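You operate a simulated robot arm through the tools that you are given. There is no shell and no other tool. Be economical: measure what you need, move in short steps, check, and stop when the job is done.

The job below is to be done with a simulated robot arm. You get a single attempt, and the scene is never put back.

## Task
Take the large weight and put it on the pink notebook. Then fetch the spine card and set it on the check top. Then put the box labelled "discs" from the chest top on the cabinet top. The order counts. Set down upright: large weight, spine card.

The check looks at the end state, three seconds after you hand in, the way a careful person would. Anything else that was tipped, shoved, dropped, spilled or broken makes it a failure.

## Robot
A 6-joint arm with a two-finger parallel gripper on a trunk, on a base that drives. Base frame: it is fixed to the floor where the robot stands at the start and does not move with it; the origin is under the middle of the robot, x ahead of it, y to its left, z up; the surface under the hand at the start is at about z = 0.86. Lengths are in m, angles in degrees, forces in N, time in s.
Its first joint turns from -166.0 to 166.0 degrees. Places, roughly: blue parts box, red parts box [-3.25, -4, 0.5]; cabinet top (22x21 cm) [-3.42, -3.5, 0.74]; check top [0.5, 0.2, 0.9]; pink notebook [-2, -2.25, 1]; spine card [-3, 0.25, 1]. Payload 3.91 kg.
Tool frame: the origin (TCP) lies between the finger pads and is the grasp point; the fingertips stand 0.03 m ahead of it; z points along the fingers, y is the line along which they close. The gripper opens to 0.11 m. The fingers are 0.02 m wide and 0.01 m thick; the gripper's body (0.048 by 0.112 m) begins 0.055 m behind the TCP.
Orientation is that of the tool frame in the base frame, as a unit quaternion [x, y, z, w]. With the fingers straight down and closing along the base's y, the tool's x points along the base's -x, its y along +y and its z along -z.

## Interface
- The arm moves only by the tool drive_tool. Its argument "motion" is a list that holds one entry, the list of rows, each a list of 7 numbers: the opening in per cent of the stroke, from 0 (shut) to 100 (fully open), then the shift along the base's x, y, z in m, then the turn, a rotation vector about the base's x, y, z in rad. In form: [[[hand, tx, ty, tz, rx, ry, rz], ...]]. A call has 1 to 12 rows; each row is the pose to reach, as a shift and turn from the pose commanded when the call began. A row lasts 0.2 s, in which the tool goes at most 0.05 m and 8.6 degrees; a call with a longer step from one row to the next is refused whole, and so is a gripper value outside its range. Where a pose cannot be reached the arm comes as near as it can. A force on the tool above 40 N (or 10 N above the force at the start of the call, whichever is more), or a blocked arm, ends the call early, and 0.2 s more pass. Each finger travels about 0.108 m/s and halts on what it meets, pressing with about 42 N; the grip force reading is that of the motor and also rises with nothing between the fingers. The clock runs only during rows and for 0.2 s after the last one: add rows that repeat a pose to give the fingers time. It gives the time, the measured TCP pose, the force on the tool (base axes), the opening and the grip force at its end, in the units of the frame above (readings bear some noise), with the torque about the TCP (base axes, N m) and any sound that the robot's microphone picked up.
- Cameras (640 x 400 px; columns grow to the right, rows downward): "scene" is now at [0.7106, -0.0925, 1.2865]; the picture's right is [0.00, -0.17, 0.99], its down [-0.36, 0.92, 0.16] and it looks along [-0.93, -0.36, -0.06] (base axes); focal length 214 px, centre (320, 200). "wrist" rides on the gripper at [0.072, 0.017, -0.103] in the tool frame; the picture's right is [-0.23, 0.97, 0.00], its down [-0.76, -0.18, -0.62] and it looks along [-0.61, -0.14, 0.78] (tool axes); focal length 222 px, centre (320, 200).
- get_image(camera): a new picture of that camera. It takes no simulated time.
- drive_base(legs): drives the robot by 1 to 6 legs, each [ahead, left, turn to the left] in m, m and degrees, along the robot's own axes; the way and the turn of a leg run together, so that a leg with both is an arc; at most 1.5 m and 180 degrees a leg. The arm and the cameras ride along, it lands a little off, and it stops where it bumps. It gives what a move gives.
- aim_head(pan, tilt): turns the head with the scene camera to pan (to the left, within 80 degrees either way) and tilt (down, from -29 to 69), counted from straight ahead of the robot. It gives what a move gives.
- point_at(camera, pixels): for up to 12 pixels [column, row] of the newest picture of that camera ("zoom" is the newest enlarged one), the place [x, y, z] in the base frame of the surface seen there, good to about 0.002 m. It takes no simulated time.
- inspect(camera, box): a new picture of the part [left, top, right, bottom] of that camera's present view, enlarged. It takes no simulated time.
- hand_in(): hands the job in; it is judged then, once.

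Work in short steps. Measure before you move; look again where a grasp or a placing could have gone wrong, and mend it. You have 110 turns and 90 pictures in all, those below and enlarged ones among them. Open the gripper and draw the arm clear of the work before you hand the job in, unless the task says otherwise.

The tools are called after "Request:" as a command line: name --argument value ..., lists and objects as JSON in quotes. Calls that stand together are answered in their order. drive_tool: Moves the arm, as the interface text tells. Its arguments: {"type":"object","properties":{"motion":{"type":"array","items":{"type":"array","items":{"type":"array","items":{"type":"number"}}}}},"required":["motion"]} The other tools are called the same way: drive_base (legs) drives the base; aim_head (pan, tilt) turns the head that bears the scene camera; get_image (camera) takes a picture; point_at (camera, pixels) gives the place of the surface under pixels of a picture; inspect (camera, box) takes an enlarged picture of a part of a camera's view; hand_in () hands the job in.

At the start:

```text
clock: 0.0
eef_pos: [0.7004, -0.0397, 1.1648]
tool_rot: [0.0, 1.0, 0.0, 0.0]
force: [-0.5, 0.0, -0.2]
wrist_torque: [-0.01, -0.03, -0.04]
gripper_width: 0.1099
finger_force: 0.1
robot x, y, heading: [0.0006, 0.0015, 0.3]
head pan, tilt: [-80.2, 68.8]
```

scene: 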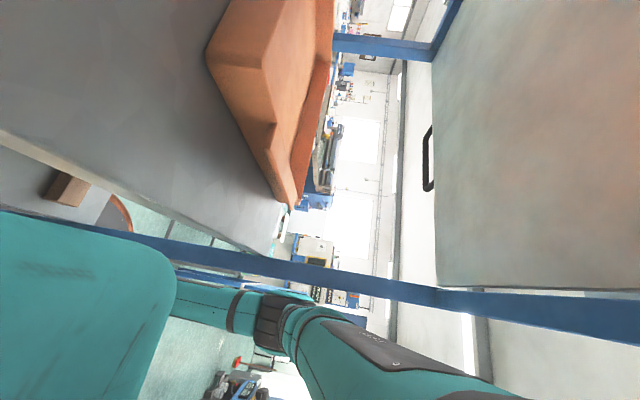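
wrist: 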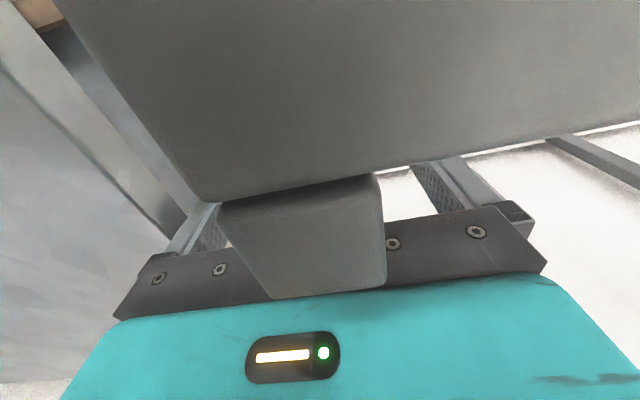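

The scene view is rolled and looking off to the side, so I turn the head ahead first to look at what is in front.

Request:
aim_head --pan 0 --tilt 30

```text
clock: 1.5
eef_pos: [0.6998, -0.0402, 1.1646]
tool_rot: [0.0, 1.0, 0.0, 0.0]
force: [-0.7, 0.6, -0.4]
wrist_torque: [-0.01, 0.0, 0.01]
gripper_width: 0.1099
finger_force: 0.1
robot x, y, heading: [-0.0002, 0.0002, 0.1]
head pan, tilt: [0.0, 30.0]
```

I look at both cameras after the head move.

Request:
get_image --camera "scene"

Request:
get_image --camera "wrist"

```text
87 pictures are left
```

scene: 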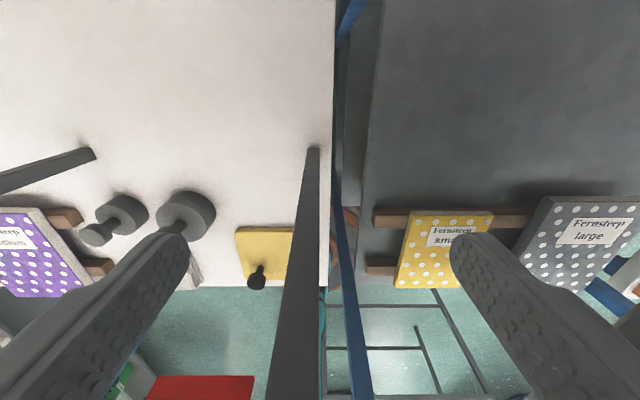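

```text
86 pictures are left
```

wrist: 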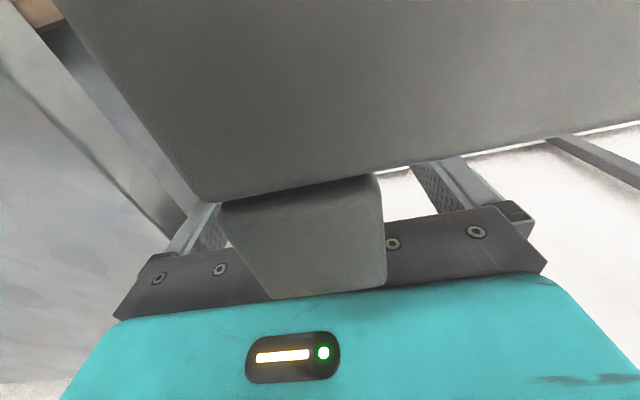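

I check the geometry of the present scene view by measuring several surface points: the weights at (185,215) and (115,215), the notebooks at (440,250) and (590,235), the yellow piece and the table edges.

Request:
point_at --camera "scene" --pixels '[[185, 205], [128, 212], [265, 245], [440, 265], [570, 255], [30, 250], [200, 80], [500, 90], [257, 275], [320, 200], [100, 300], [500, 300]]'

Request:
point_at --camera "wrist" --pixels '[[300, 100], [60, 200], [300, 240], [560, 220], [300, 180]]'

```text
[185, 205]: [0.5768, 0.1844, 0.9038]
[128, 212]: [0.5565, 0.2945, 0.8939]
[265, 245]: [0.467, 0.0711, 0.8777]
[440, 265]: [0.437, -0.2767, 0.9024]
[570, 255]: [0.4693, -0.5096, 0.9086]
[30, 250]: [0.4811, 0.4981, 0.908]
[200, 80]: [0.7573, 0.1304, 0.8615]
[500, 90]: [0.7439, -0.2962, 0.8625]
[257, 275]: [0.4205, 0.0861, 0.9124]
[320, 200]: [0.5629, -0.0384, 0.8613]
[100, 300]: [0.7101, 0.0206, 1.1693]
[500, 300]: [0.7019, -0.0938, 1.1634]
```

```text
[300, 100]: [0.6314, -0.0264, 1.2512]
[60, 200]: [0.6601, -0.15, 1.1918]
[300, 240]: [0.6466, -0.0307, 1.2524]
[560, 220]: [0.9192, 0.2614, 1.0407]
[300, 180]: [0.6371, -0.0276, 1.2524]
```

The scene camera turns out to ride with the hand, with image up along +x and image right along −y. I enlarge the left part of the view to identify the weights.

Request:
inspect --camera "scene" --box '[0, 140, 340, 400]'

Request:
inspect --camera "scene" --box '[340, 160, 640, 340]'

```text
1.54 times, centred on (170, 270) of scene
```

zoom: 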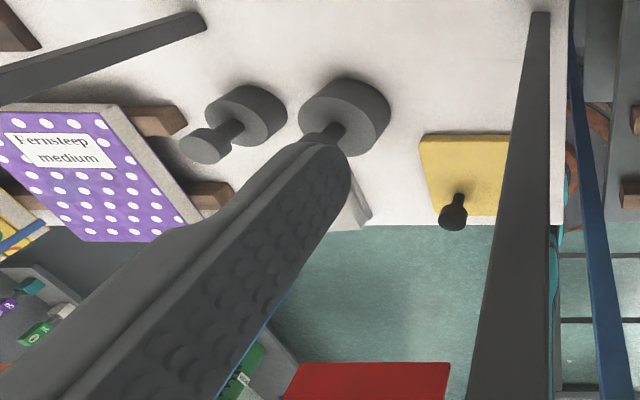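

```text
2.13 times, centred on (490, 250) of scene
```

zoom: 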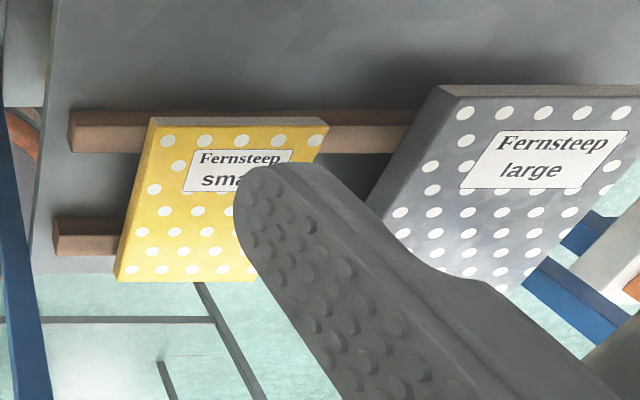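

The base cylinders with knobs at (185,205) and (128,212) are candidates, but the finger hides them. I pan the head left for a clearer look.

Request:
aim_head --pan 35 --tilt 20

Request:
get_image --camera "scene"

```text
clock: 2.5
eef_pos: [0.6999, -0.0394, 1.1643]
tool_rot: [0.0, 1.0, -0.001, 0.0]
force: [0.4, 0.5, 1.2]
wrist_torque: [0.0, 0.0, -0.01]
gripper_width: 0.1101
finger_force: 0.0
robot x, y, heading: [0.0025, -0.0019, -0.1]
head pan, tilt: [35.0, 20.0]
```

```text
83 pictures are left
```

scene: 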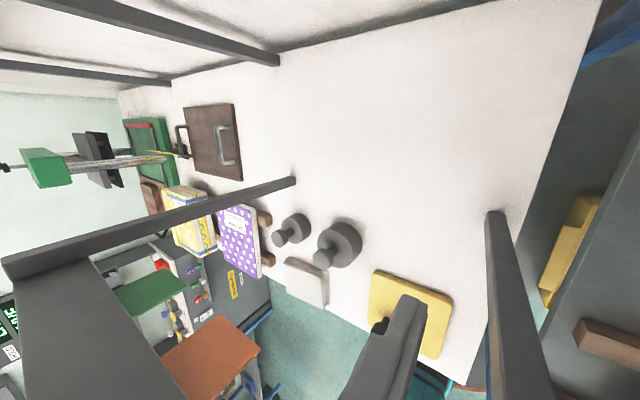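

Several dark bars cross the view; I measure those and the two weights, the small object and the table parts.

Request:
point_at --camera "scene" --pixels '[[345, 238], [293, 228], [325, 252], [280, 239], [380, 325], [285, 184], [120, 230], [60, 330], [495, 250], [180, 35], [310, 280], [450, 330]]'

Request:
inspect --camera "scene" --box '[230, 180, 470, 330]'

```text
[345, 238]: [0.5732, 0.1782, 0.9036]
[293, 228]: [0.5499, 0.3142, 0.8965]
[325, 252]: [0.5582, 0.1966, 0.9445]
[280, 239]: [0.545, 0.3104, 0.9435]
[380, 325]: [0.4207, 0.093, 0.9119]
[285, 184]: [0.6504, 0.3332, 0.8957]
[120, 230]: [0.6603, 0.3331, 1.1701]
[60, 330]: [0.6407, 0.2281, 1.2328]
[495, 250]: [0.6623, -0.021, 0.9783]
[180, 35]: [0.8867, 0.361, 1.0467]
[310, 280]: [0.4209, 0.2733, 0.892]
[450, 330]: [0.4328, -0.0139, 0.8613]
```

```text
2.67 times, centred on (350, 255) of scene
```

zoom: 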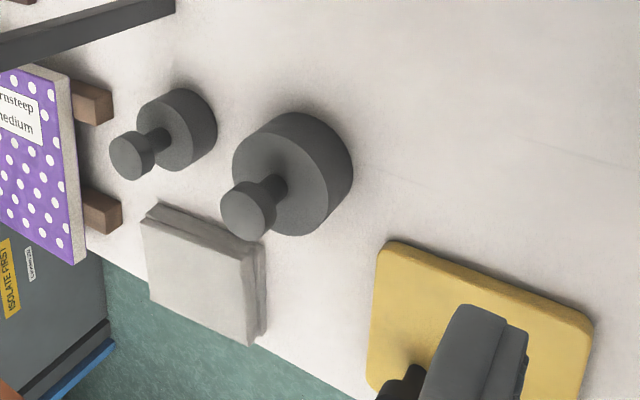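

A large weight (0.567,0.187) and a medium one (0.547,0.312) stand on the white top. A post appears close to the hand, so I measure along it and the other bars.

Request:
point_at --camera "scene" --pixels '[[495, 218], [500, 280], [505, 320], [515, 370], [520, 395], [490, 395], [30, 265], [270, 50], [130, 12], [100, 72], [380, 10], [400, 330]]'

Request:
point_at --camera "wrist" --pixels '[[100, 50], [160, 170], [600, 50], [250, 20], [440, 190], [210, 220], [600, 160], [20, 20], [350, 280], [180, 250], [620, 300]]'

```text
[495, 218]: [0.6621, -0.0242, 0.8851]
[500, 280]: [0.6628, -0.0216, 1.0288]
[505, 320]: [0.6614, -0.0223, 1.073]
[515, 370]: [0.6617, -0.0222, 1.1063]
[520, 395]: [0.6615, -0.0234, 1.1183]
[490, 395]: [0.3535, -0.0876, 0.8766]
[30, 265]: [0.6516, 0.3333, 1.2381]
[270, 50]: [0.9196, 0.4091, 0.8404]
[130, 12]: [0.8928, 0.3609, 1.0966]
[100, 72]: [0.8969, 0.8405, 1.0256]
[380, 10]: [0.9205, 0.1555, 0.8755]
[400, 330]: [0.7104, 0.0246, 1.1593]
```

```text
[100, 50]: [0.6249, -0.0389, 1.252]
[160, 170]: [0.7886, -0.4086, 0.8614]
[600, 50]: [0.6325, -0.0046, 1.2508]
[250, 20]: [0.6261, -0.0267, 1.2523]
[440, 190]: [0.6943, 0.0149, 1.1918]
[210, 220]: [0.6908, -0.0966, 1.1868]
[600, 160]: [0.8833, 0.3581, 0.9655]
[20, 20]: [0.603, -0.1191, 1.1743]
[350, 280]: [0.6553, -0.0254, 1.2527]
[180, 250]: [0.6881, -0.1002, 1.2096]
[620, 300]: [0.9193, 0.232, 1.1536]
```

A goalpost-like frame stands right beside the hand: posts near (0.655,0.333) and (0.66,−0.022), crossbar at z≈1.24. Before I move I look toward the robot (−x) and toward the left.

Request:
aim_head --pan 0 --tilt 69

Request:
get_image --camera "scene"

Request:
aim_head --pan 75 --tilt 20

Request:
get_image --camera "scene"

```text
clock: 3.7
eef_pos: [0.698, -0.04, 1.1647]
tool_rot: [0.0, 1.0, -0.001, 0.001]
force: [0.6, -0.1, -0.1]
wrist_torque: [0.02, -0.05, 0.0]
gripper_width: 0.1102
finger_force: 0.1
robot x, y, heading: [-0.0009, -0.0053, 0.2]
head pan, tilt: [0.0, 68.8]
```

```text
81 pictures are left
```

scene: 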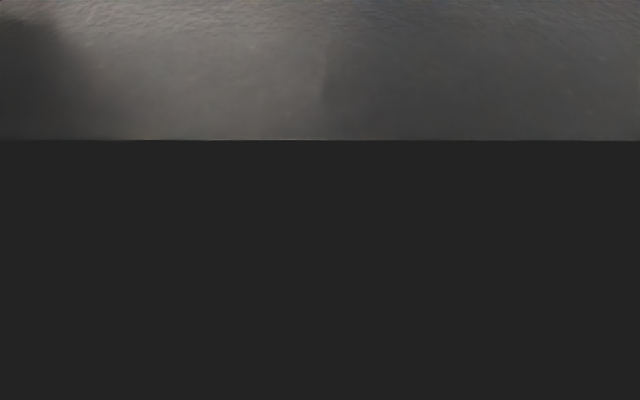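

```text
clock: 5.2
eef_pos: [0.6998, -0.0406, 1.1647]
tool_rot: [0.0, 1.0, -0.001, 0.0]
force: [-0.3, -0.4, -0.2]
wrist_torque: [-0.01, -0.01, 0.01]
gripper_width: 0.1099
finger_force: 0.1
robot x, y, heading: [-0.0028, 0.0013, 0.1]
head pan, tilt: [75.0, 20.0]
```

```text
80 pictures are left
```

scene: 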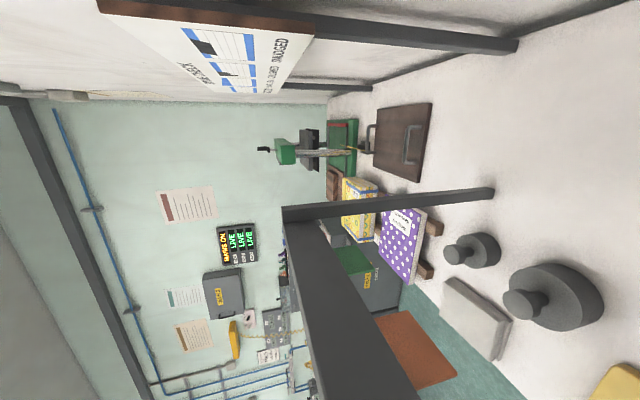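

The space above the hand is clear and the frame's crossbar lies just behind it (−x side), so I raise the hand straight up 0.22 m.

Request:
drive_tool --motion '[[[100, 0, 0, 0.04, 0, 0, 0], [100, 0, 0, 0.08, 0, 0, 0], [100, 0, 0, 0.12, 0, 0, 0], [100, 0, 0, 0.16, 0, 0, 0], [100, 0, 0, 0.2, 0, 0, 0], [100, 0, 0, 0.22, 0, 0, 0]]]'

Request:
aim_head --pan 30 --tilt 20

Request:
get_image --camera "scene"

Request:
get_image --camera "wrist"

```text
clock: 6.6
eef_pos: [0.6892, -0.0386, 1.2859]
tool_rot: [0.0, 1.0, 0.0, 0.003]
force: [-0.1, 0.0, 0.3]
wrist_torque: [-0.01, 0.02, 0.0]
gripper_width: 0.1099
finger_force: 0.0
out of reach, approached as far as the arm can: row 4, 5, 6
robot x, y, heading: [0.0003, -0.0014, 0.3]
head pan, tilt: [75.0, 20.0]
```

```text
clock: 7.7
eef_pos: [0.6901, -0.0394, 1.2857]
tool_rot: [0.0, 1.0, 0.0, 0.003]
force: [0.0, -0.8, 0.2]
wrist_torque: [-0.04, 0.02, 0.01]
gripper_width: 0.1101
finger_force: 0.0
robot x, y, heading: [-0.002, -0.0024, -0.2]
head pan, tilt: [30.0, 20.0]
```

```text
79 pictures are left
```

scene: 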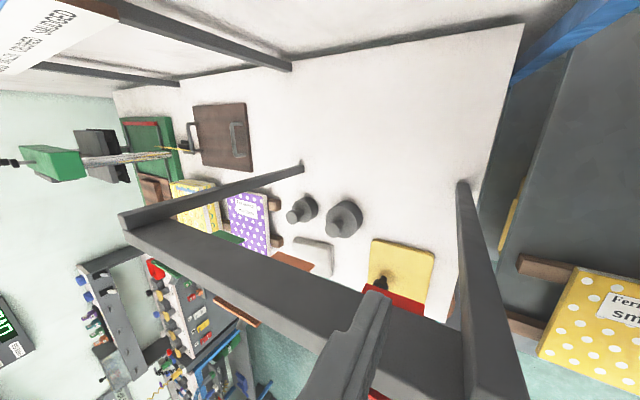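

```text
78 pictures are left
```

wrist: 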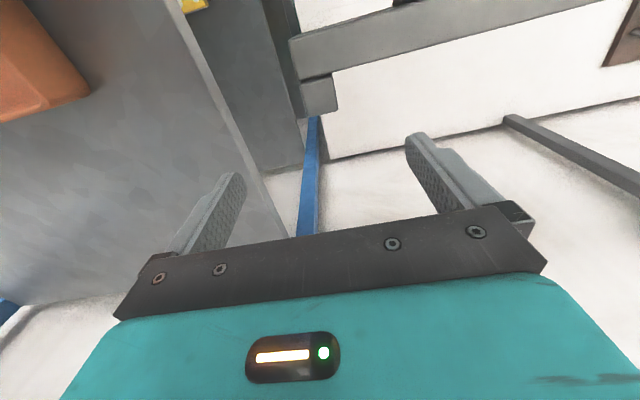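

The hand reached z=1.286 (tips ≈1.256). I measure the crossbar top (along (250,280)) and other points to plan the way over it.

Request:
point_at --camera "scene" --pixels '[[160, 232], [250, 275], [300, 310], [440, 350], [290, 330], [415, 310], [480, 370], [130, 225], [345, 222], [330, 225], [330, 210], [380, 285]]'

Request:
inspect --camera "scene" --box '[250, 160, 450, 300]'

```text
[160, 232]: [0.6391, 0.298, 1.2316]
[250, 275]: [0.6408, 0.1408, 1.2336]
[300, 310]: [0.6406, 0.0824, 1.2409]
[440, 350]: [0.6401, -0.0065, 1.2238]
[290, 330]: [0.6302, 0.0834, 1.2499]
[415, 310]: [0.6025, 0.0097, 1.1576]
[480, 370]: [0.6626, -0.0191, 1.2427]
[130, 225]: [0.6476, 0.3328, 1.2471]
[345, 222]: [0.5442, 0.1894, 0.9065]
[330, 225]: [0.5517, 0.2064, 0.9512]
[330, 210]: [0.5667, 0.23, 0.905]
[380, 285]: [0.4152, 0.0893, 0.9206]
```

```text
2.86 times, centred on (350, 230) of scene
```

zoom: 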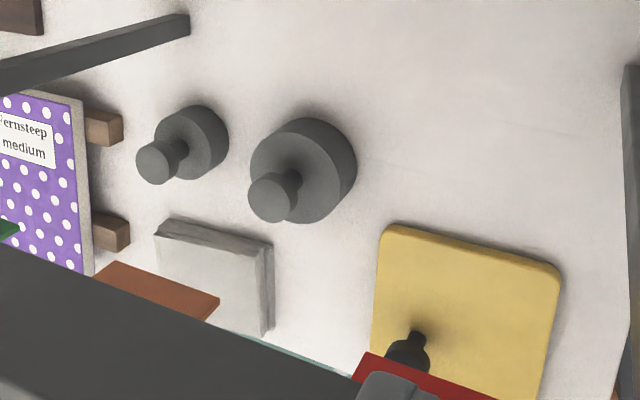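

Crossbar top is at 1.252, its front near x=0.64, ends at y≈−0.035. I plan to slip around its right end (y≈−0.17) and then come back; I check the blue rail and the surroundings there.

Request:
point_at --camera "wrist" --pixels '[[315, 150], [305, 210], [320, 95], [400, 20], [300, 70], [60, 80], [270, 220], [200, 5], [100, 250]]'

Request:
point_at --camera "zoom" --pixels '[[270, 190], [310, 150], [290, 140], [330, 170], [320, 205], [262, 170], [258, 200], [160, 150], [205, 130], [345, 180]]'

```text
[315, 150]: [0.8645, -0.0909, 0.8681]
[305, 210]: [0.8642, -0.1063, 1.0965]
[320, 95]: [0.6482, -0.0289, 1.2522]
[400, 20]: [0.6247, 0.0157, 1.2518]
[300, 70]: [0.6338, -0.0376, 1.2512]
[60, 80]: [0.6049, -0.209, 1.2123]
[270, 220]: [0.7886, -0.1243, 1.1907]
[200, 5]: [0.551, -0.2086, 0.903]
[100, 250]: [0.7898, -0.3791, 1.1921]
```

```text
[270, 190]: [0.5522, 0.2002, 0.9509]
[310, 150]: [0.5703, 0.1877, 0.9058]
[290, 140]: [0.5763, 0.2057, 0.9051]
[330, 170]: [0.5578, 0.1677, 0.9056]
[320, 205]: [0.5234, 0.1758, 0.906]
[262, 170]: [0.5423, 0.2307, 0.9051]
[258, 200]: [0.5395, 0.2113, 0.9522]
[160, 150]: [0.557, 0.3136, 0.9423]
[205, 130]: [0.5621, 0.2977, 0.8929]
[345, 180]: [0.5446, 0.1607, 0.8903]
```

There's a shelf at z≈1.19 with an orange box on it to the right, so that way is closed; I'll go over the crossbar instead. I probe whether more height is reached with a slight pull-in.

Request:
drive_tool --motion '[[[100, 0, 0, 0.02, 0, 0, 0], [100, -0.01, 0, 0.04, 0, 0, 0]]]'

```text
clock: 8.3
eef_pos: [0.6707, -0.0389, 1.2934]
tool_rot: [0.0, 1.0, 0.0, 0.006]
force: [-0.2, 0.6, -0.4]
wrist_torque: [-0.03, 0.03, 0.01]
gripper_width: 0.1102
finger_force: 0.0
out of reach, approached as far as the arm can: row 1, 2
robot x, y, heading: [-0.0005, -0.0015, -0.4]
head pan, tilt: [30.0, 20.0]
```

Height rises as x shrinks (now tips ≈1.263, 1 cm above the bar). I continue drawing in while keeping the target high.

Request:
drive_tool --motion '[[[100, -0.02, 0, 0.0, 0, 0, 0], [100, -0.04, 0, 0.0, 0, 0, 0], [100, -0.06, 0, 0.0, 0, 0, 0]]]'

```text
clock: 9.1
eef_pos: [0.6109, -0.0383, 1.2952]
tool_rot: [0.001, 1.0, 0.0, 0.0]
force: [0.3, 0.0, 0.5]
wrist_torque: [-0.02, 0.04, 0.0]
gripper_width: 0.1099
finger_force: 0.0
robot x, y, heading: [-0.0028, -0.0006, 0.2]
head pan, tilt: [30.0, 20.0]
```

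The tips are now past the bar's front edge with clearance; I rise and pull back toward the robot.

Request:
drive_tool --motion '[[[100, -0.02, 0, 0.03, 0, 0, 0], [100, -0.06, 0, 0.05, 0, 0, 0], [100, -0.1, 0, 0.05, 0, 0, 0], [100, -0.14, 0, 0.05, 0, 0, 0], [100, -0.16, 0, 0.05, 0, 0, 0]]]'

Request:
aim_head --pan 0 --tilt 0

Request:
get_image --camera "scene"

Request:
get_image --camera "wrist"

```text
clock: 10.3
eef_pos: [0.4565, -0.041, 1.3078]
tool_rot: [0.001, 1.0, -0.001, 0.009]
force: [0.2, 0.7, -0.1]
wrist_torque: [-0.03, 0.06, -0.03]
gripper_width: 0.11
finger_force: 0.1
out of reach, approached as far as the arm can: row 1, 2, 3, 4, 5
robot x, y, heading: [0.0001, 0.0048, 0.1]
head pan, tilt: [30.0, 20.0]
```

```text
clock: 11.2
eef_pos: [0.4567, -0.0404, 1.308]
tool_rot: [0.0, 1.0, -0.001, 0.009]
force: [-0.4, -0.6, -0.6]
wrist_torque: [0.01, 0.02, 0.01]
gripper_width: 0.1103
finger_force: 0.1
robot x, y, heading: [0.0016, -0.0013, -0.1]
head pan, tilt: [0.0, 0.0]
```

```text
76 pictures are left
```

scene: 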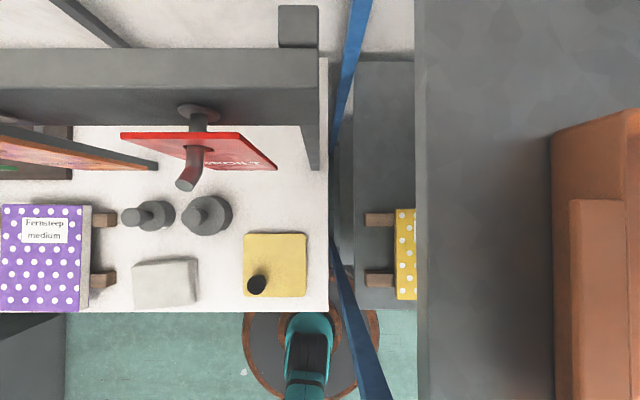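

```text
75 pictures are left
```

wrist: 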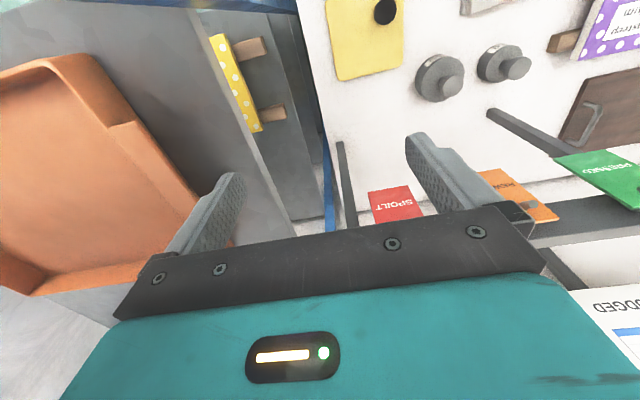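

The frame carries hooks with coloured cards (red at (200,150)). I measure those, the weights and the cards' heights.

Request:
point_at --camera "scene" --pixels '[[240, 150], [135, 135], [270, 165], [186, 183], [145, 165], [100, 155], [205, 205], [191, 212], [215, 222], [128, 215], [257, 285], [580, 300]]'

Request:
inspect --camera "scene" --box '[100, 80, 330, 230]'

```text
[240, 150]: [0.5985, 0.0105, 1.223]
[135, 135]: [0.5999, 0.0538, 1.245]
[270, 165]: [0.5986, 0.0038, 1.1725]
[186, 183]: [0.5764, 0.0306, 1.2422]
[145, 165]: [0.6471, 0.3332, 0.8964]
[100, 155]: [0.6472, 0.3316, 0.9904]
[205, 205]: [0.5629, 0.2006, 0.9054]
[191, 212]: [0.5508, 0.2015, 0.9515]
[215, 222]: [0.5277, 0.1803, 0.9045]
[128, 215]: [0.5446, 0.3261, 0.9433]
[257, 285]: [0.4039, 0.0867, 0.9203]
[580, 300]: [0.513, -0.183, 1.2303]
```

```text
2.67 times, centred on (215, 155) of scene
```

zoom: 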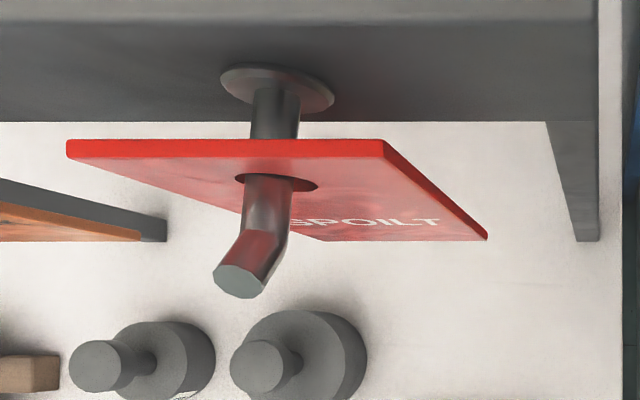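

The weight's axis is (0.551,0.2015), knob top 0.951, base top 0.905; card hooks overhang at x≈0.576, z≈1.24, so a vertical hand would foul them. I will approach with the tool tilted 45° forward: first go down, then tilt and shift left.

Request:
drive_tool --motion '[[[100, 0, 0, -0.045, 0, 0, 0], [100, 0, 0, -0.09, 0, 0, 0], [100, 0, 0, -0.13, 0, 0, 0], [100, -0.01, 0.03, -0.15, 0, -0.131, 0], [100, -0.02, 0.07, -0.17, 0, -0.262, 0], [100, -0.03, 0.11, -0.19, 0, -0.393, 0], [100, -0.04, 0.15, -0.21, 0, -0.524, 0], [100, -0.05, 0.19, -0.23, 0, -0.655, 0], [100, -0.055, 0.225, -0.25, 0, -0.785, 0], [100, -0.055, 0.242, -0.26, 0, -0.785, 0]]]'

Request:
get_image --camera "scene"

Request:
get_image --camera "wrist"

```text
clock: 13.4
eef_pos: [0.3999, 0.202, 1.0472]
tool_rot: [0.0, 0.924, 0.0, 0.383]
force: [0.1, -0.5, 0.4]
wrist_torque: [0.0, 0.01, 0.02]
gripper_width: 0.11
finger_force: 0.0
robot x, y, heading: [0.0003, 0.0026, -0.1]
head pan, tilt: [0.0, 0.0]
```

```text
73 pictures are left
```

scene: 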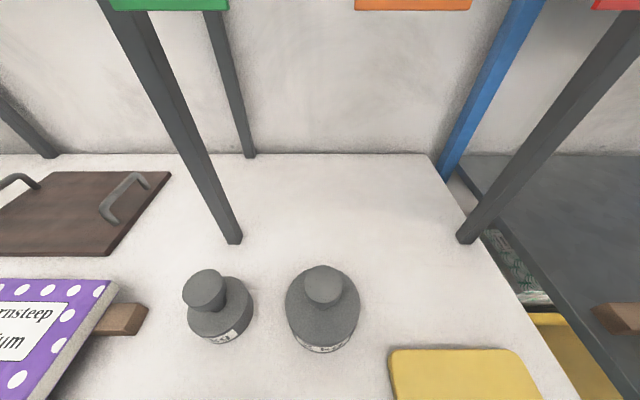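

```text
72 pictures are left
```

wrist: 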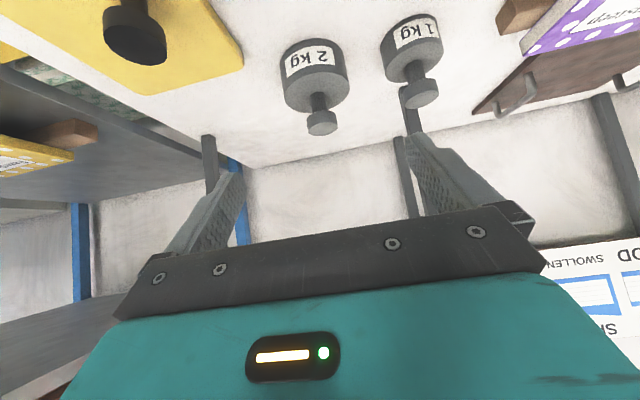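

Labels show "2 kg" and "1 kg": the 2 kg at scene (322,300) is the large weight. I measure its knob and neck.

Request:
point_at --camera "scene" --pixels '[[323, 272], [305, 286], [342, 285], [323, 300], [323, 306], [300, 320], [348, 320], [323, 330], [287, 300], [359, 300]]'

Request:
inspect --camera "wrist" --box '[240, 10, 480, 160]'

```text
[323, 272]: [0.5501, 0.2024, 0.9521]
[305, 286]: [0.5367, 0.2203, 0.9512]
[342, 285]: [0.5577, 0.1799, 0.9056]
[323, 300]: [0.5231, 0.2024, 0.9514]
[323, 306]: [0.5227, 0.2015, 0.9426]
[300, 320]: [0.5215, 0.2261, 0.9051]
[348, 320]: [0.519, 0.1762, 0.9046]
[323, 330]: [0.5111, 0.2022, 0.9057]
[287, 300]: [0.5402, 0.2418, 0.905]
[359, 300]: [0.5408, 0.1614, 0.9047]
```

```text
2.67 times, centred on (360, 85) of wrist
```

zoom: 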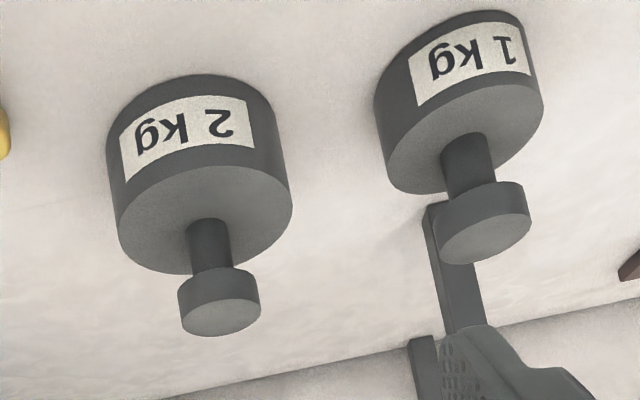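

The knob is about 0.044 across at (0.546,0.202), z 0.938–0.952. I move in along the tilt to put the pads around the knob at z≈0.944.

Request:
drive_tool --motion '[[[100, 0.035, 0, -0.02, 0, 0, 0], [100, 0.07, 0, -0.045, 0, 0, 0], [100, 0.1, 0, -0.065, 0, 0, 0], [100, 0.125, 0, -0.085, 0, 0, 0], [100, 0.145, 0, -0.103, 0, 0, 0], [100, 0.145, 0, -0.103, 0, 0, 0]]]'

Request:
get_image --camera "wrist"

Request:
get_image --camera "scene"

```text
clock: 14.8
eef_pos: [0.5446, 0.2037, 0.9437]
tool_rot: [0.0, 0.924, 0.0, 0.383]
force: [-0.7, -0.3, -0.8]
wrist_torque: [0.01, 0.04, 0.0]
gripper_width: 0.1098
finger_force: 0.0
robot x, y, heading: [-0.002, -0.0015, -0.1]
head pan, tilt: [0.0, 0.0]
```

```text
70 pictures are left
```

wrist: 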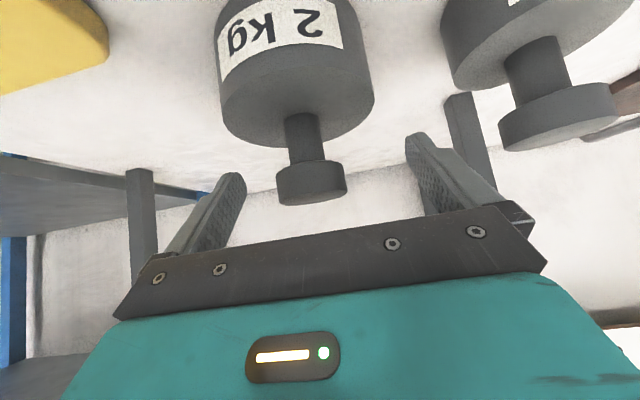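

```text
69 pictures are left
```

scene: 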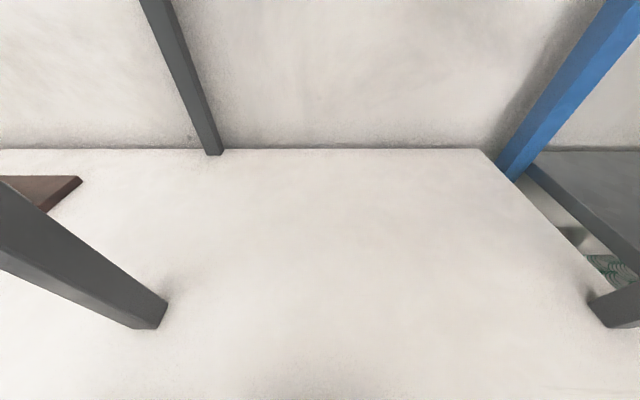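

The knob (312,185) sits between the finger tips; I close the gripper.

Request:
drive_tool --motion '[[[60, 0, 0, 0, 0, 0, 0], [30, 0, 0, 0, 0, 0, 0], [0, 0, 0, 0, 0, 0, 0], [0, 0, 0, 0, 0, 0, 0], [0, 0, 0, 0, 0, 0, 0]]]'

```text
clock: 16.1
eef_pos: [0.544, 0.2039, 0.9441]
tool_rot: [0.001, 0.924, -0.001, 0.383]
force: [1.1, -7.2, -0.4]
wrist_torque: [-0.3, -0.04, 0.0]
gripper_width: 0.0374
finger_force: 41.5
robot x, y, heading: [0.0, 0.0017, 0.1]
head pan, tilt: [0.0, 0.0]
```

Gripped at 0.037 m. I lift gently 4 cm and check.

Request:
drive_tool --motion '[[[0, 0, 0, 0.01, 0, 0, 0], [0, 0, 0, 0.025, 0, 0, 0], [0, 0, 0, 0.04, 0, 0, 0], [0, 0, 0, 0.04, 0, 0, 0]]]'

Request:
get_image --camera "wrist"

```text
clock: 17.1
eef_pos: [0.5442, 0.203, 0.9835]
tool_rot: [0.0, 0.924, 0.0, 0.383]
force: [0.3, -0.2, -0.9]
wrist_torque: [0.03, -0.02, 0.0]
gripper_width: 0.0
finger_force: 37.3
robot x, y, heading: [0.0001, 0.0006, 0.1]
head pan, tilt: [0.0, 0.0]
```

```text
68 pictures are left
```

wrist: 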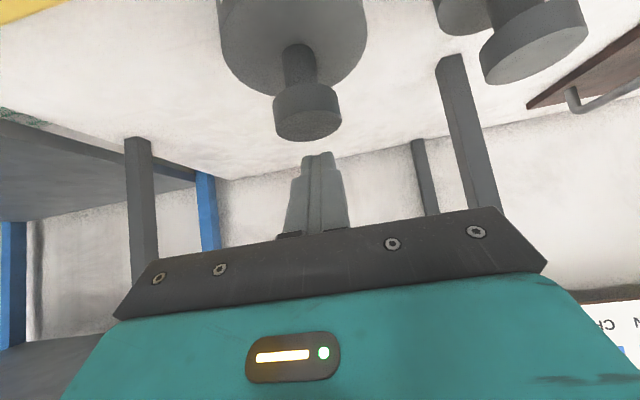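

The gripper slipped off the knob; the weight is still standing. I back off up-rearward and measure it again.

Request:
drive_tool --motion '[[[0, -0.03, 0, 0.02, 0, 0, 0], [30, -0.06, 0, 0.04, 0, 0, 0], [60, -0.1, 0, 0.06, 0, 0, 0], [100, -0.14, 0, 0.065, 0, 0, 0]]]'

Request:
inspect --camera "scene" --box '[260, 220, 400, 370]'

Request:
inspect --camera "wrist" --box '[250, 10, 410, 150]'

```text
clock: 18.1
eef_pos: [0.4056, 0.2017, 1.0485]
tool_rot: [0.0, 0.924, -0.001, 0.382]
force: [0.1, -0.4, -0.5]
wrist_torque: [0.01, 0.03, -0.04]
gripper_width: 0.11
finger_force: 0.0
robot x, y, heading: [-0.0006, 0.0036, -0.1]
head pan, tilt: [0.0, 0.0]
```

```text
2.67 times, centred on (330, 295) of scene
```

zoom: 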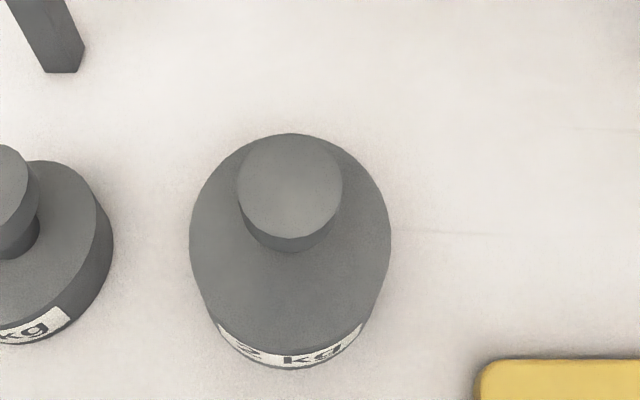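

```text
2.86 times, centred on (330, 80) of wrist
```

zoom: 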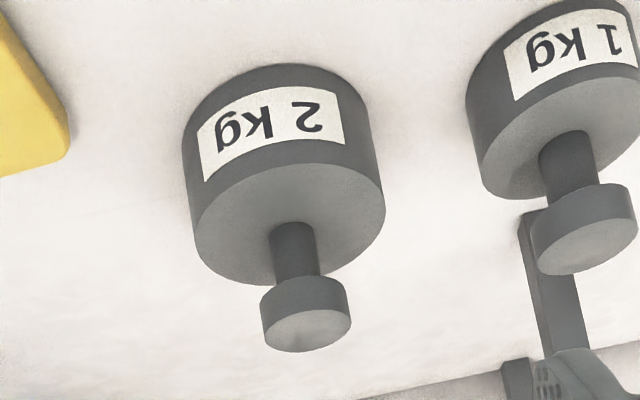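

I measure the knob rim, neck and base rim in the enlarged wrist view.

Request:
point_at --camera "zoom" --pixels '[[266, 322], [346, 310], [310, 348], [302, 312], [300, 285], [303, 300], [293, 245], [293, 268], [200, 225], [380, 205], [270, 190], [310, 330]]'

```text
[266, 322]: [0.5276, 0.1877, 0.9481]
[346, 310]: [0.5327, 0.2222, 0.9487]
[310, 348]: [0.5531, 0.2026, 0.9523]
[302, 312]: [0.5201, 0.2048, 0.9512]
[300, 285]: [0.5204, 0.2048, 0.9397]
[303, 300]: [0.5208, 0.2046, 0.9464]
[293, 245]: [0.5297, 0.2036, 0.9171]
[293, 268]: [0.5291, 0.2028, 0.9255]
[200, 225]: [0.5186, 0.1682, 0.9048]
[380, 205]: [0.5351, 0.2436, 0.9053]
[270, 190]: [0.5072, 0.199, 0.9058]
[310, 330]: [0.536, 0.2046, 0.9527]
```

Knob: centre (0.5385,0.204), Ø0.037, z≈0.937–0.952; neck Ø≈0.018 between 0.905 and 0.936. A near-horizontal grip on the neck under the knob gives positive support; for that the wrist camera must be on top, so I roll the tool 180° about its own axis, first half now.

Request:
drive_tool --motion '[[[100, 0, 0, 0.01, 0.101, 0, -0.101], [100, 0, 0, 0.02, 0.202, 0, -0.202], [100, 0, 0, 0.03, 0.303, 0, -0.303], [100, 0, 0, 0.04, 0.404, 0, -0.404], [100, 0, 0, 0.04, 0.505, 0, -0.505], [100, 0, 0, 0.04, 0.606, 0, -0.606], [100, 0, 0, 0.04, 0.707, 0, -0.707], [100, 0, 0, 0.04, 0.808, 0, -0.808], [100, 0, 0, 0.04, 0.909, 0, -0.909], [100, 0, 0, 0.04, 1.01, 0, -1.01], [100, 0, 0, 0.04, 1.1107, 0, -1.1107]]]'

Request:
drive_tool --motion '[[[100, 0, 0, 0, 0.101, 0, -0.101], [100, 0, 0, 0, 0.202, 0, -0.202], [100, 0, 0, 0, 0.303, 0, -0.303], [100, 0, 0, 0, 0.404, 0, -0.404], [100, 0, 0, 0, 0.505, 0, -0.505], [100, 0, 0, 0, 0.606, 0, -0.606], [100, 0, 0, 0, 0.707, 0, -0.707], [100, 0, 0, 0, 0.808, 0, -0.808], [100, 0, 0, 0, 0.909, 0, -0.909], [100, 0, 0, 0, 1.01, 0, -1.01], [100, 0, 0, 0, 1.1107, 0, -1.1107]]]'

```text
clock: 20.4
eef_pos: [0.4055, 0.2034, 1.0887]
tool_rot: [0.654, 0.652, 0.271, 0.27]
force: [0.1, -0.2, 1.1]
wrist_torque: [0.0, -0.01, -0.01]
gripper_width: 0.11
finger_force: 0.1
robot x, y, heading: [-0.0014, -0.0027, -0.0]
head pan, tilt: [0.0, 0.0]
```

```text
clock: 22.9
eef_pos: [0.4403, 0.0024, 1.074]
tool_rot: [0.922, 0.023, 0.386, -0.023]
force: [0.5, 0.0, 0.1]
wrist_torque: [-0.01, 0.02, 0.0]
gripper_width: 0.1101
finger_force: 0.1
out of reach, approached as far as the arm can: row 4, 5, 6, 7, 8, 9, 10, 11
robot x, y, heading: [-0.0003, -0.0025, 0.1]
head pan, tilt: [0.0, 0.0]
```

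The orientation is nearly there but a joint limit pulled the hand to y≈0. I'll instead approach along the radial direction (yaw ≈ 20.7°), which needs no more roll: rotate about the robot axis first.

Request:
drive_tool --motion '[[[100, -0.004, 0.038, 0, 0, 0, 0.09], [100, -0.011, 0.077, 0, 0, 0, 0.18], [100, -0.02, 0.115, 0, 0, 0, 0.27], [100, -0.029, 0.153, 0, 0, 0, 0.361], [100, -0.029, 0.153, 0, 0, 0, 0.361]]]'

```text
clock: 24.1
eef_pos: [0.4181, 0.141, 1.0742]
tool_rot: [0.902, 0.192, 0.375, -0.093]
force: [0.4, 0.1, -0.5]
wrist_torque: [0.03, -0.04, -0.01]
gripper_width: 0.11
finger_force: 0.1
out of reach, approached as far as the arm can: row 2, 3, 4, 5
robot x, y, heading: [0.0016, 0.002, 0.0]
head pan, tilt: [0.0, 0.0]
```

Tool is horizontal-laterally with yaw ≈25°, which suits an approach along that line. Now I flatten the tilt from 45° to about 12° and lower a bit.

Request:
drive_tool --motion '[[[100, 0, 0.002, -0.01, 0.062, -0.13, 0], [100, 0, 0.004, -0.02, 0.124, -0.26, 0], [100, 0, 0.006, -0.04, 0.186, -0.39, 0], [100, 0, 0.008, -0.06, 0.248, -0.52, 0], [100, 0, 0.008, -0.06, 0.248, -0.52, 0]]]'

Request:
get_image --camera "wrist"

Request:
get_image --camera "scene"

```text
clock: 25.2
eef_pos: [0.4181, 0.149, 1.0125]
tool_rot: [0.758, 0.161, 0.615, -0.148]
force: [-0.2, -0.5, 0.2]
wrist_torque: [0.0, 0.0, -0.03]
gripper_width: 0.1099
finger_force: 0.1
out of reach, approached as far as the arm can: row 4
robot x, y, heading: [0.0012, -0.0018, -0.2]
head pan, tilt: [0.0, 0.0]
```

```text
65 pictures are left
```

wrist: 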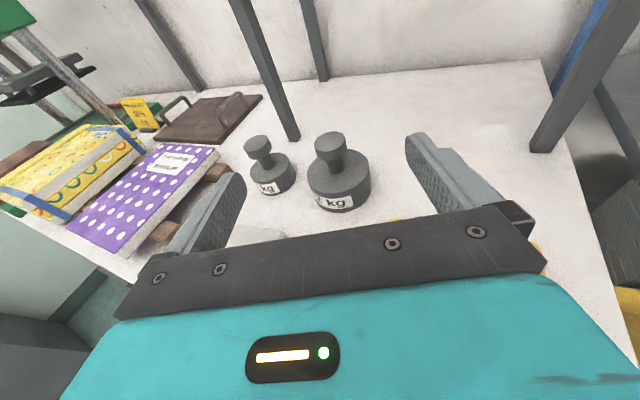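

```text
64 pictures are left
```

scene: 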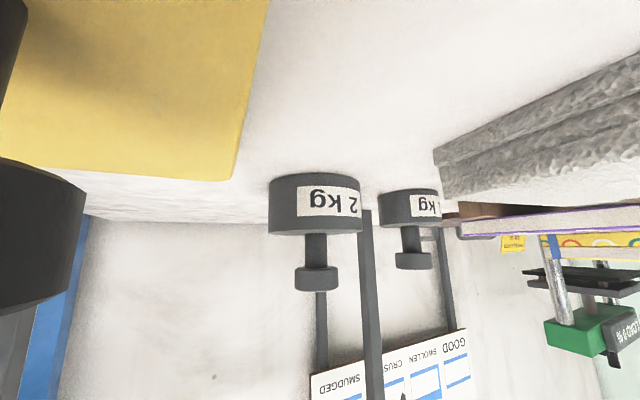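

Now the hand is near-horizontal (11.6° down, yaw 25.5°). I measure the neck and the knob's underside in the scene view before moving in.

Request:
inspect --camera "scene" --box '[260, 170, 380, 300]'

```text
3.08 times, centred on (320, 235) of scene
```

zoom: 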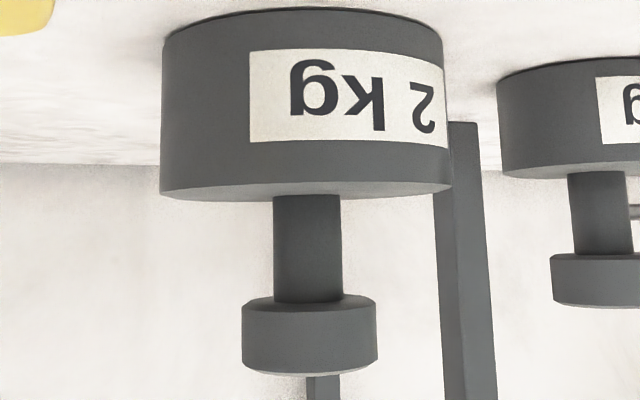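

I read knob and neck points in this enlarged view.

Request:
point_at --camera "zoom" --pixels '[[307, 205], [307, 250], [307, 292], [310, 312], [310, 340], [310, 366], [250, 312], [370, 312], [278, 250], [337, 250], [50, 20], [300, 180]]'

```text
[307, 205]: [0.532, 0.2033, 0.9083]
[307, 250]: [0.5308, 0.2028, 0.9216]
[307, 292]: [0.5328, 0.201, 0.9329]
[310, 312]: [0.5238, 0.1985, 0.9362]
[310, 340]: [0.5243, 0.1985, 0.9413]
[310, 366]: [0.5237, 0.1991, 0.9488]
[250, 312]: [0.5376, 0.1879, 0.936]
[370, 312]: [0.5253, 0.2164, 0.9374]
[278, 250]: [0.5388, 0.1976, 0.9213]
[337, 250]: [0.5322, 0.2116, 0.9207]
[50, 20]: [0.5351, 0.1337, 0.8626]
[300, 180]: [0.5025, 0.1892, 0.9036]
```

Centre ≈(0.540,0.206), neck from 0.906 to 0.9345. Before descending I check the dark thing at scene left (40,240), the cloth at right and the peg on the yellow pad.

Request:
point_at --camera "scene" --pixels '[[40, 240], [70, 190], [10, 300], [5, 50], [450, 170], [600, 120], [230, 170], [120, 160]]'

Request:
point_at --camera "wrist" --pixels '[[258, 235], [400, 218], [330, 145], [265, 145]]'

```text
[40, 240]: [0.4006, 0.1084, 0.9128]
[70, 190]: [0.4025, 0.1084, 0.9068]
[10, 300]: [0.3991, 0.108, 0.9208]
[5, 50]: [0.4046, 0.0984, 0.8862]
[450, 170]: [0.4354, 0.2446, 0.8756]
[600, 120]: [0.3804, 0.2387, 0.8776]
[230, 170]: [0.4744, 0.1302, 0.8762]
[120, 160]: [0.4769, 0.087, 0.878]
```

```text
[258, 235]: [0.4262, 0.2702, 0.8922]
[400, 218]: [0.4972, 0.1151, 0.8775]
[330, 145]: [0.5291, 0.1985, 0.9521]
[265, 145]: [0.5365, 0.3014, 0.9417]
```

The peg on the pad reaches (0.40,0.108,0.921), which the hand's right side would pass close to at 25° yaw. I try turning the yaw back to ≈11° at this height, which clears both the peg and the cloth.

Request:
drive_tool --motion '[[[65, 0.005, 0.012, 0, 0, 0, -0.085], [65, 0.01, 0.024, 0, 0, 0, -0.17], [65, 0.014, 0.036, 0, 0, 0, -0.25], [65, 0.014, 0.036, 0, 0, 0, -0.25]]]'

```text
clock: 26.2
eef_pos: [0.4321, 0.1852, 1.013]
tool_rot: [0.772, 0.062, 0.629, -0.07]
force: [-0.2, -0.2, 0.6]
wrist_torque: [-0.03, -0.05, 0.03]
gripper_width: 0.0717
finger_force: 0.0
robot x, y, heading: [-0.0003, -0.0013, -0.1]
head pan, tilt: [0.0, 0.0]
```

Yaw is now 10.9°. I descend straight to the pre-grasp line (z≈0.941), then look.

Request:
drive_tool --motion '[[[65, 0, 0, -0.03, 0, 0, 0], [65, 0, 0, -0.055, 0, 0, 0], [65, 0, 0, -0.072, 0, 0, 0], [65, 0, 0, -0.072, 0, 0, 0]]]'

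Request:
get_image --camera "wrist"

Request:
get_image --camera "scene"

```text
clock: 26.8
eef_pos: [0.4322, 0.1848, 0.9736]
tool_rot: [0.769, 0.062, 0.632, -0.071]
force: [-2.0, -0.8, 9.1]
wrist_torque: [-0.53, 0.76, -0.02]
gripper_width: 0.0714
finger_force: 0.0
robot x, y, heading: [-0.0015, -0.0015, 0.3]
head pan, tilt: [0.0, 0.0]
stopped in row 2: the force on the tool passed its limit at 53 N (the readings are from after the stop); the commanded pose is now the measured one
```

```text
62 pictures are left
```

wrist: 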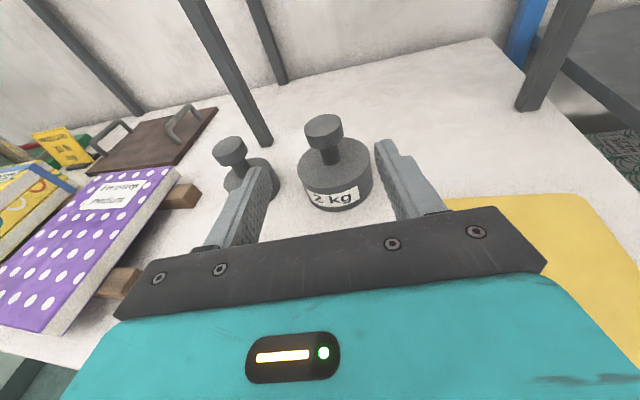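

```text
61 pictures are left
```

scene: 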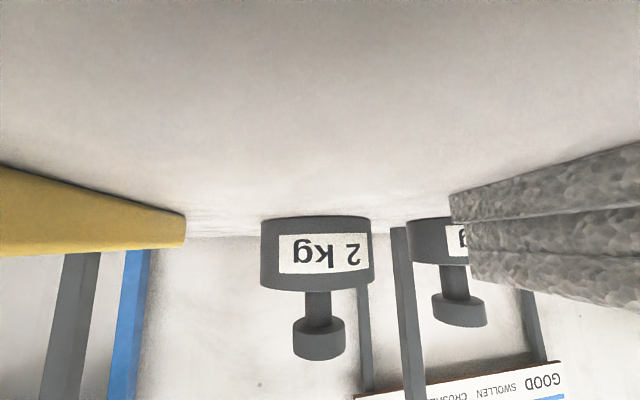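

The hand's head unit underneath touched the table (force ~53 N, contact near (0.37,0.135,0.87)); nothing looks displaced. This roll has no room, so I lift, and roll back to the original side, where the wrist camera sits only 0.07 m below the axis.

Request:
drive_tool --motion '[[[65, 0, 0, 0.04, 0, 0, 0], [65, -0.01, 0, 0.08, 0, 0, 0], [65, -0.02, 0, 0.12, 0, 0, 0], [65, -0.02, 0, 0.13, 0, 0, 0]]]'

Request:
drive_tool --motion '[[[65, 0, 0, 0, -0.1375, -0.0266, 0.0286], [65, 0, 0, 0, -0.275, -0.0532, 0.0572], [65, 0, 0, 0, -0.4125, -0.0798, 0.0858], [65, 0, 0, 0, -0.55, -0.1064, 0.1144], [65, 0, 0, 0, -0.6875, -0.133, 0.143], [65, 0, 0, 0, -0.825, -0.1596, 0.1716], [65, 0, 0, 0, -0.9625, -0.1862, 0.2002], [65, 0, 0, 0, -1.1, -0.2128, 0.2288], [65, 0, 0, 0, -1.2375, -0.2394, 0.2574], [65, 0, 0, 0, -1.375, -0.266, 0.286], [65, 0, 0, 0, -1.512, -0.292, 0.314]]]'

Request:
drive_tool --motion '[[[65, 0, 0, 0, -0.1375, -0.0266, 0.0286], [65, 0, 0, 0, -0.275, -0.0532, 0.0572], [65, 0, 0, 0, -0.4125, -0.0798, 0.0858], [65, 0, 0, 0, -0.55, -0.1064, 0.1144], [65, 0, 0, 0, -0.6875, -0.133, 0.143], [65, 0, 0, 0, -0.825, -0.1596, 0.1716], [65, 0, 0, 0, -0.9625, -0.1862, 0.2002], [65, 0, 0, 0, -1.1, -0.2128, 0.2288], [65, 0, 0, 0, -1.2375, -0.2394, 0.2574], [65, 0, 0, 0, -1.375, -0.266, 0.286], [65, 0, 0, 0, -1.512, -0.292, 0.314]]]'

```text
clock: 27.8
eef_pos: [0.4114, 0.1838, 1.1027]
tool_rot: [0.771, 0.062, 0.63, -0.071]
force: [-0.8, -0.5, -0.7]
wrist_torque: [0.04, -0.04, -0.02]
gripper_width: 0.0715
finger_force: 0.1
robot x, y, heading: [-0.0016, 0.0015, -0.3]
head pan, tilt: [0.0, 0.0]
```

```text
clock: 30.2
eef_pos: [0.4121, 0.1851, 1.1034]
tool_rot: [0.501, 0.592, 0.493, 0.394]
force: [1.1, 0.7, -0.1]
wrist_torque: [0.01, 0.0, 0.01]
gripper_width: 0.0716
finger_force: 0.1
robot x, y, heading: [0.0008, 0.0001, -0.3]
head pan, tilt: [0.0, 0.0]
```

```text
clock: 32.6
eef_pos: [0.4123, 0.1851, 1.1045]
tool_rot: [-0.062, 0.773, 0.068, 0.628]
force: [-0.1, 0.1, 0.7]
wrist_torque: [0.02, -0.01, 0.01]
gripper_width: 0.0715
finger_force: 0.1
robot x, y, heading: [-0.0026, -0.0013, 0.1]
head pan, tilt: [0.0, 0.0]
```

Back to the original roll (tilt 11.7°, yaw 10.8°). Now I set tilt to 15°, remove the small roll and descend to the pre-grasp point behind the weight.

Request:
drive_tool --motion '[[[65, 0.003, 0, -0.03, -0.018, 0.026, 0.002], [65, 0.006, -0.001, -0.07, -0.037, 0.052, 0.005], [65, 0.008, -0.002, -0.11, -0.037, 0.052, 0.005], [65, 0.0088, -0.0018, -0.14, -0.037, 0.052, 0.005], [65, 0.0088, -0.0018, -0.154, -0.037, 0.052, 0.005], [65, 0.0088, -0.0018, -0.154, -0.037, 0.052, 0.005]]]'

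Request:
get_image --camera "wrist"

```text
clock: 34.0
eef_pos: [0.4211, 0.1838, 0.9488]
tool_rot: [-0.073, 0.791, 0.057, 0.605]
force: [0.4, -0.4, 0.3]
wrist_torque: [0.0, 0.01, -0.04]
gripper_width: 0.0718
finger_force: 0.0
robot x, y, heading: [0.0005, 0.0026, -0.1]
head pan, tilt: [0.0, 0.0]
```

```text
60 pictures are left
```

wrist: 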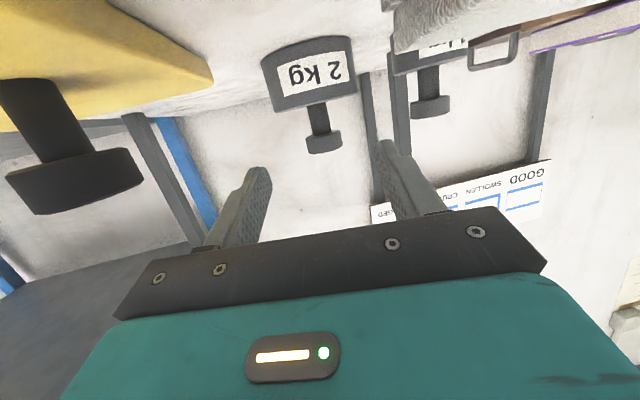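

Orientation is right (tilt 15°, no roll). I advance 6 cm along the axis and check alignment.

Request:
drive_tool --motion '[[[65, 0.0285, 0.0053, -0.0075, 0, 0, 0], [65, 0.057, 0.0107, -0.0147, 0, 0, 0], [65, 0.057, 0.0107, -0.0147, 0, 0, 0]]]'

Request:
inspect --camera "wrist" --box '[200, 40, 440, 240]'

```text
clock: 34.8
eef_pos: [0.4776, 0.1942, 0.9355]
tool_rot: [-0.074, 0.79, 0.058, 0.606]
force: [-0.3, -0.6, 0.6]
wrist_torque: [-0.01, -0.01, -0.01]
gripper_width: 0.0713
finger_force: 0.0
robot x, y, heading: [0.0048, 0.0011, 0.1]
head pan, tilt: [0.0, 0.0]
```

```text
2.00 times, centred on (320, 140) of wrist
```

zoom: 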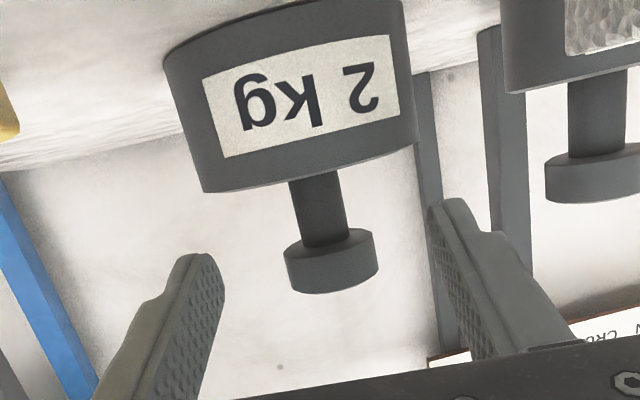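

I measure neck, knob underside and both fingertips in this view to align exactly.

Request:
point_at --camera "zoom" --pixels '[[316, 190], [320, 215], [324, 234], [330, 250], [332, 270], [290, 262], [372, 245], [338, 215], [300, 215], [205, 265], [450, 210], [320, 160]]'

```text
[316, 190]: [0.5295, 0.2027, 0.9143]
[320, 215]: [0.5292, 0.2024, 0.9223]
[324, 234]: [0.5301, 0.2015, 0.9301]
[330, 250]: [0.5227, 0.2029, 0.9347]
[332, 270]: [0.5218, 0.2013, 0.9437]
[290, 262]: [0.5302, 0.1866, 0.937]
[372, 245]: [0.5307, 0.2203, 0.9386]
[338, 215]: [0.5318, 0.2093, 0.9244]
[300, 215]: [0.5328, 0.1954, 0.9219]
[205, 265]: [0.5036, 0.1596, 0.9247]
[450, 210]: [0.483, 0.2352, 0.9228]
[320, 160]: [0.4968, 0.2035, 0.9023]
```

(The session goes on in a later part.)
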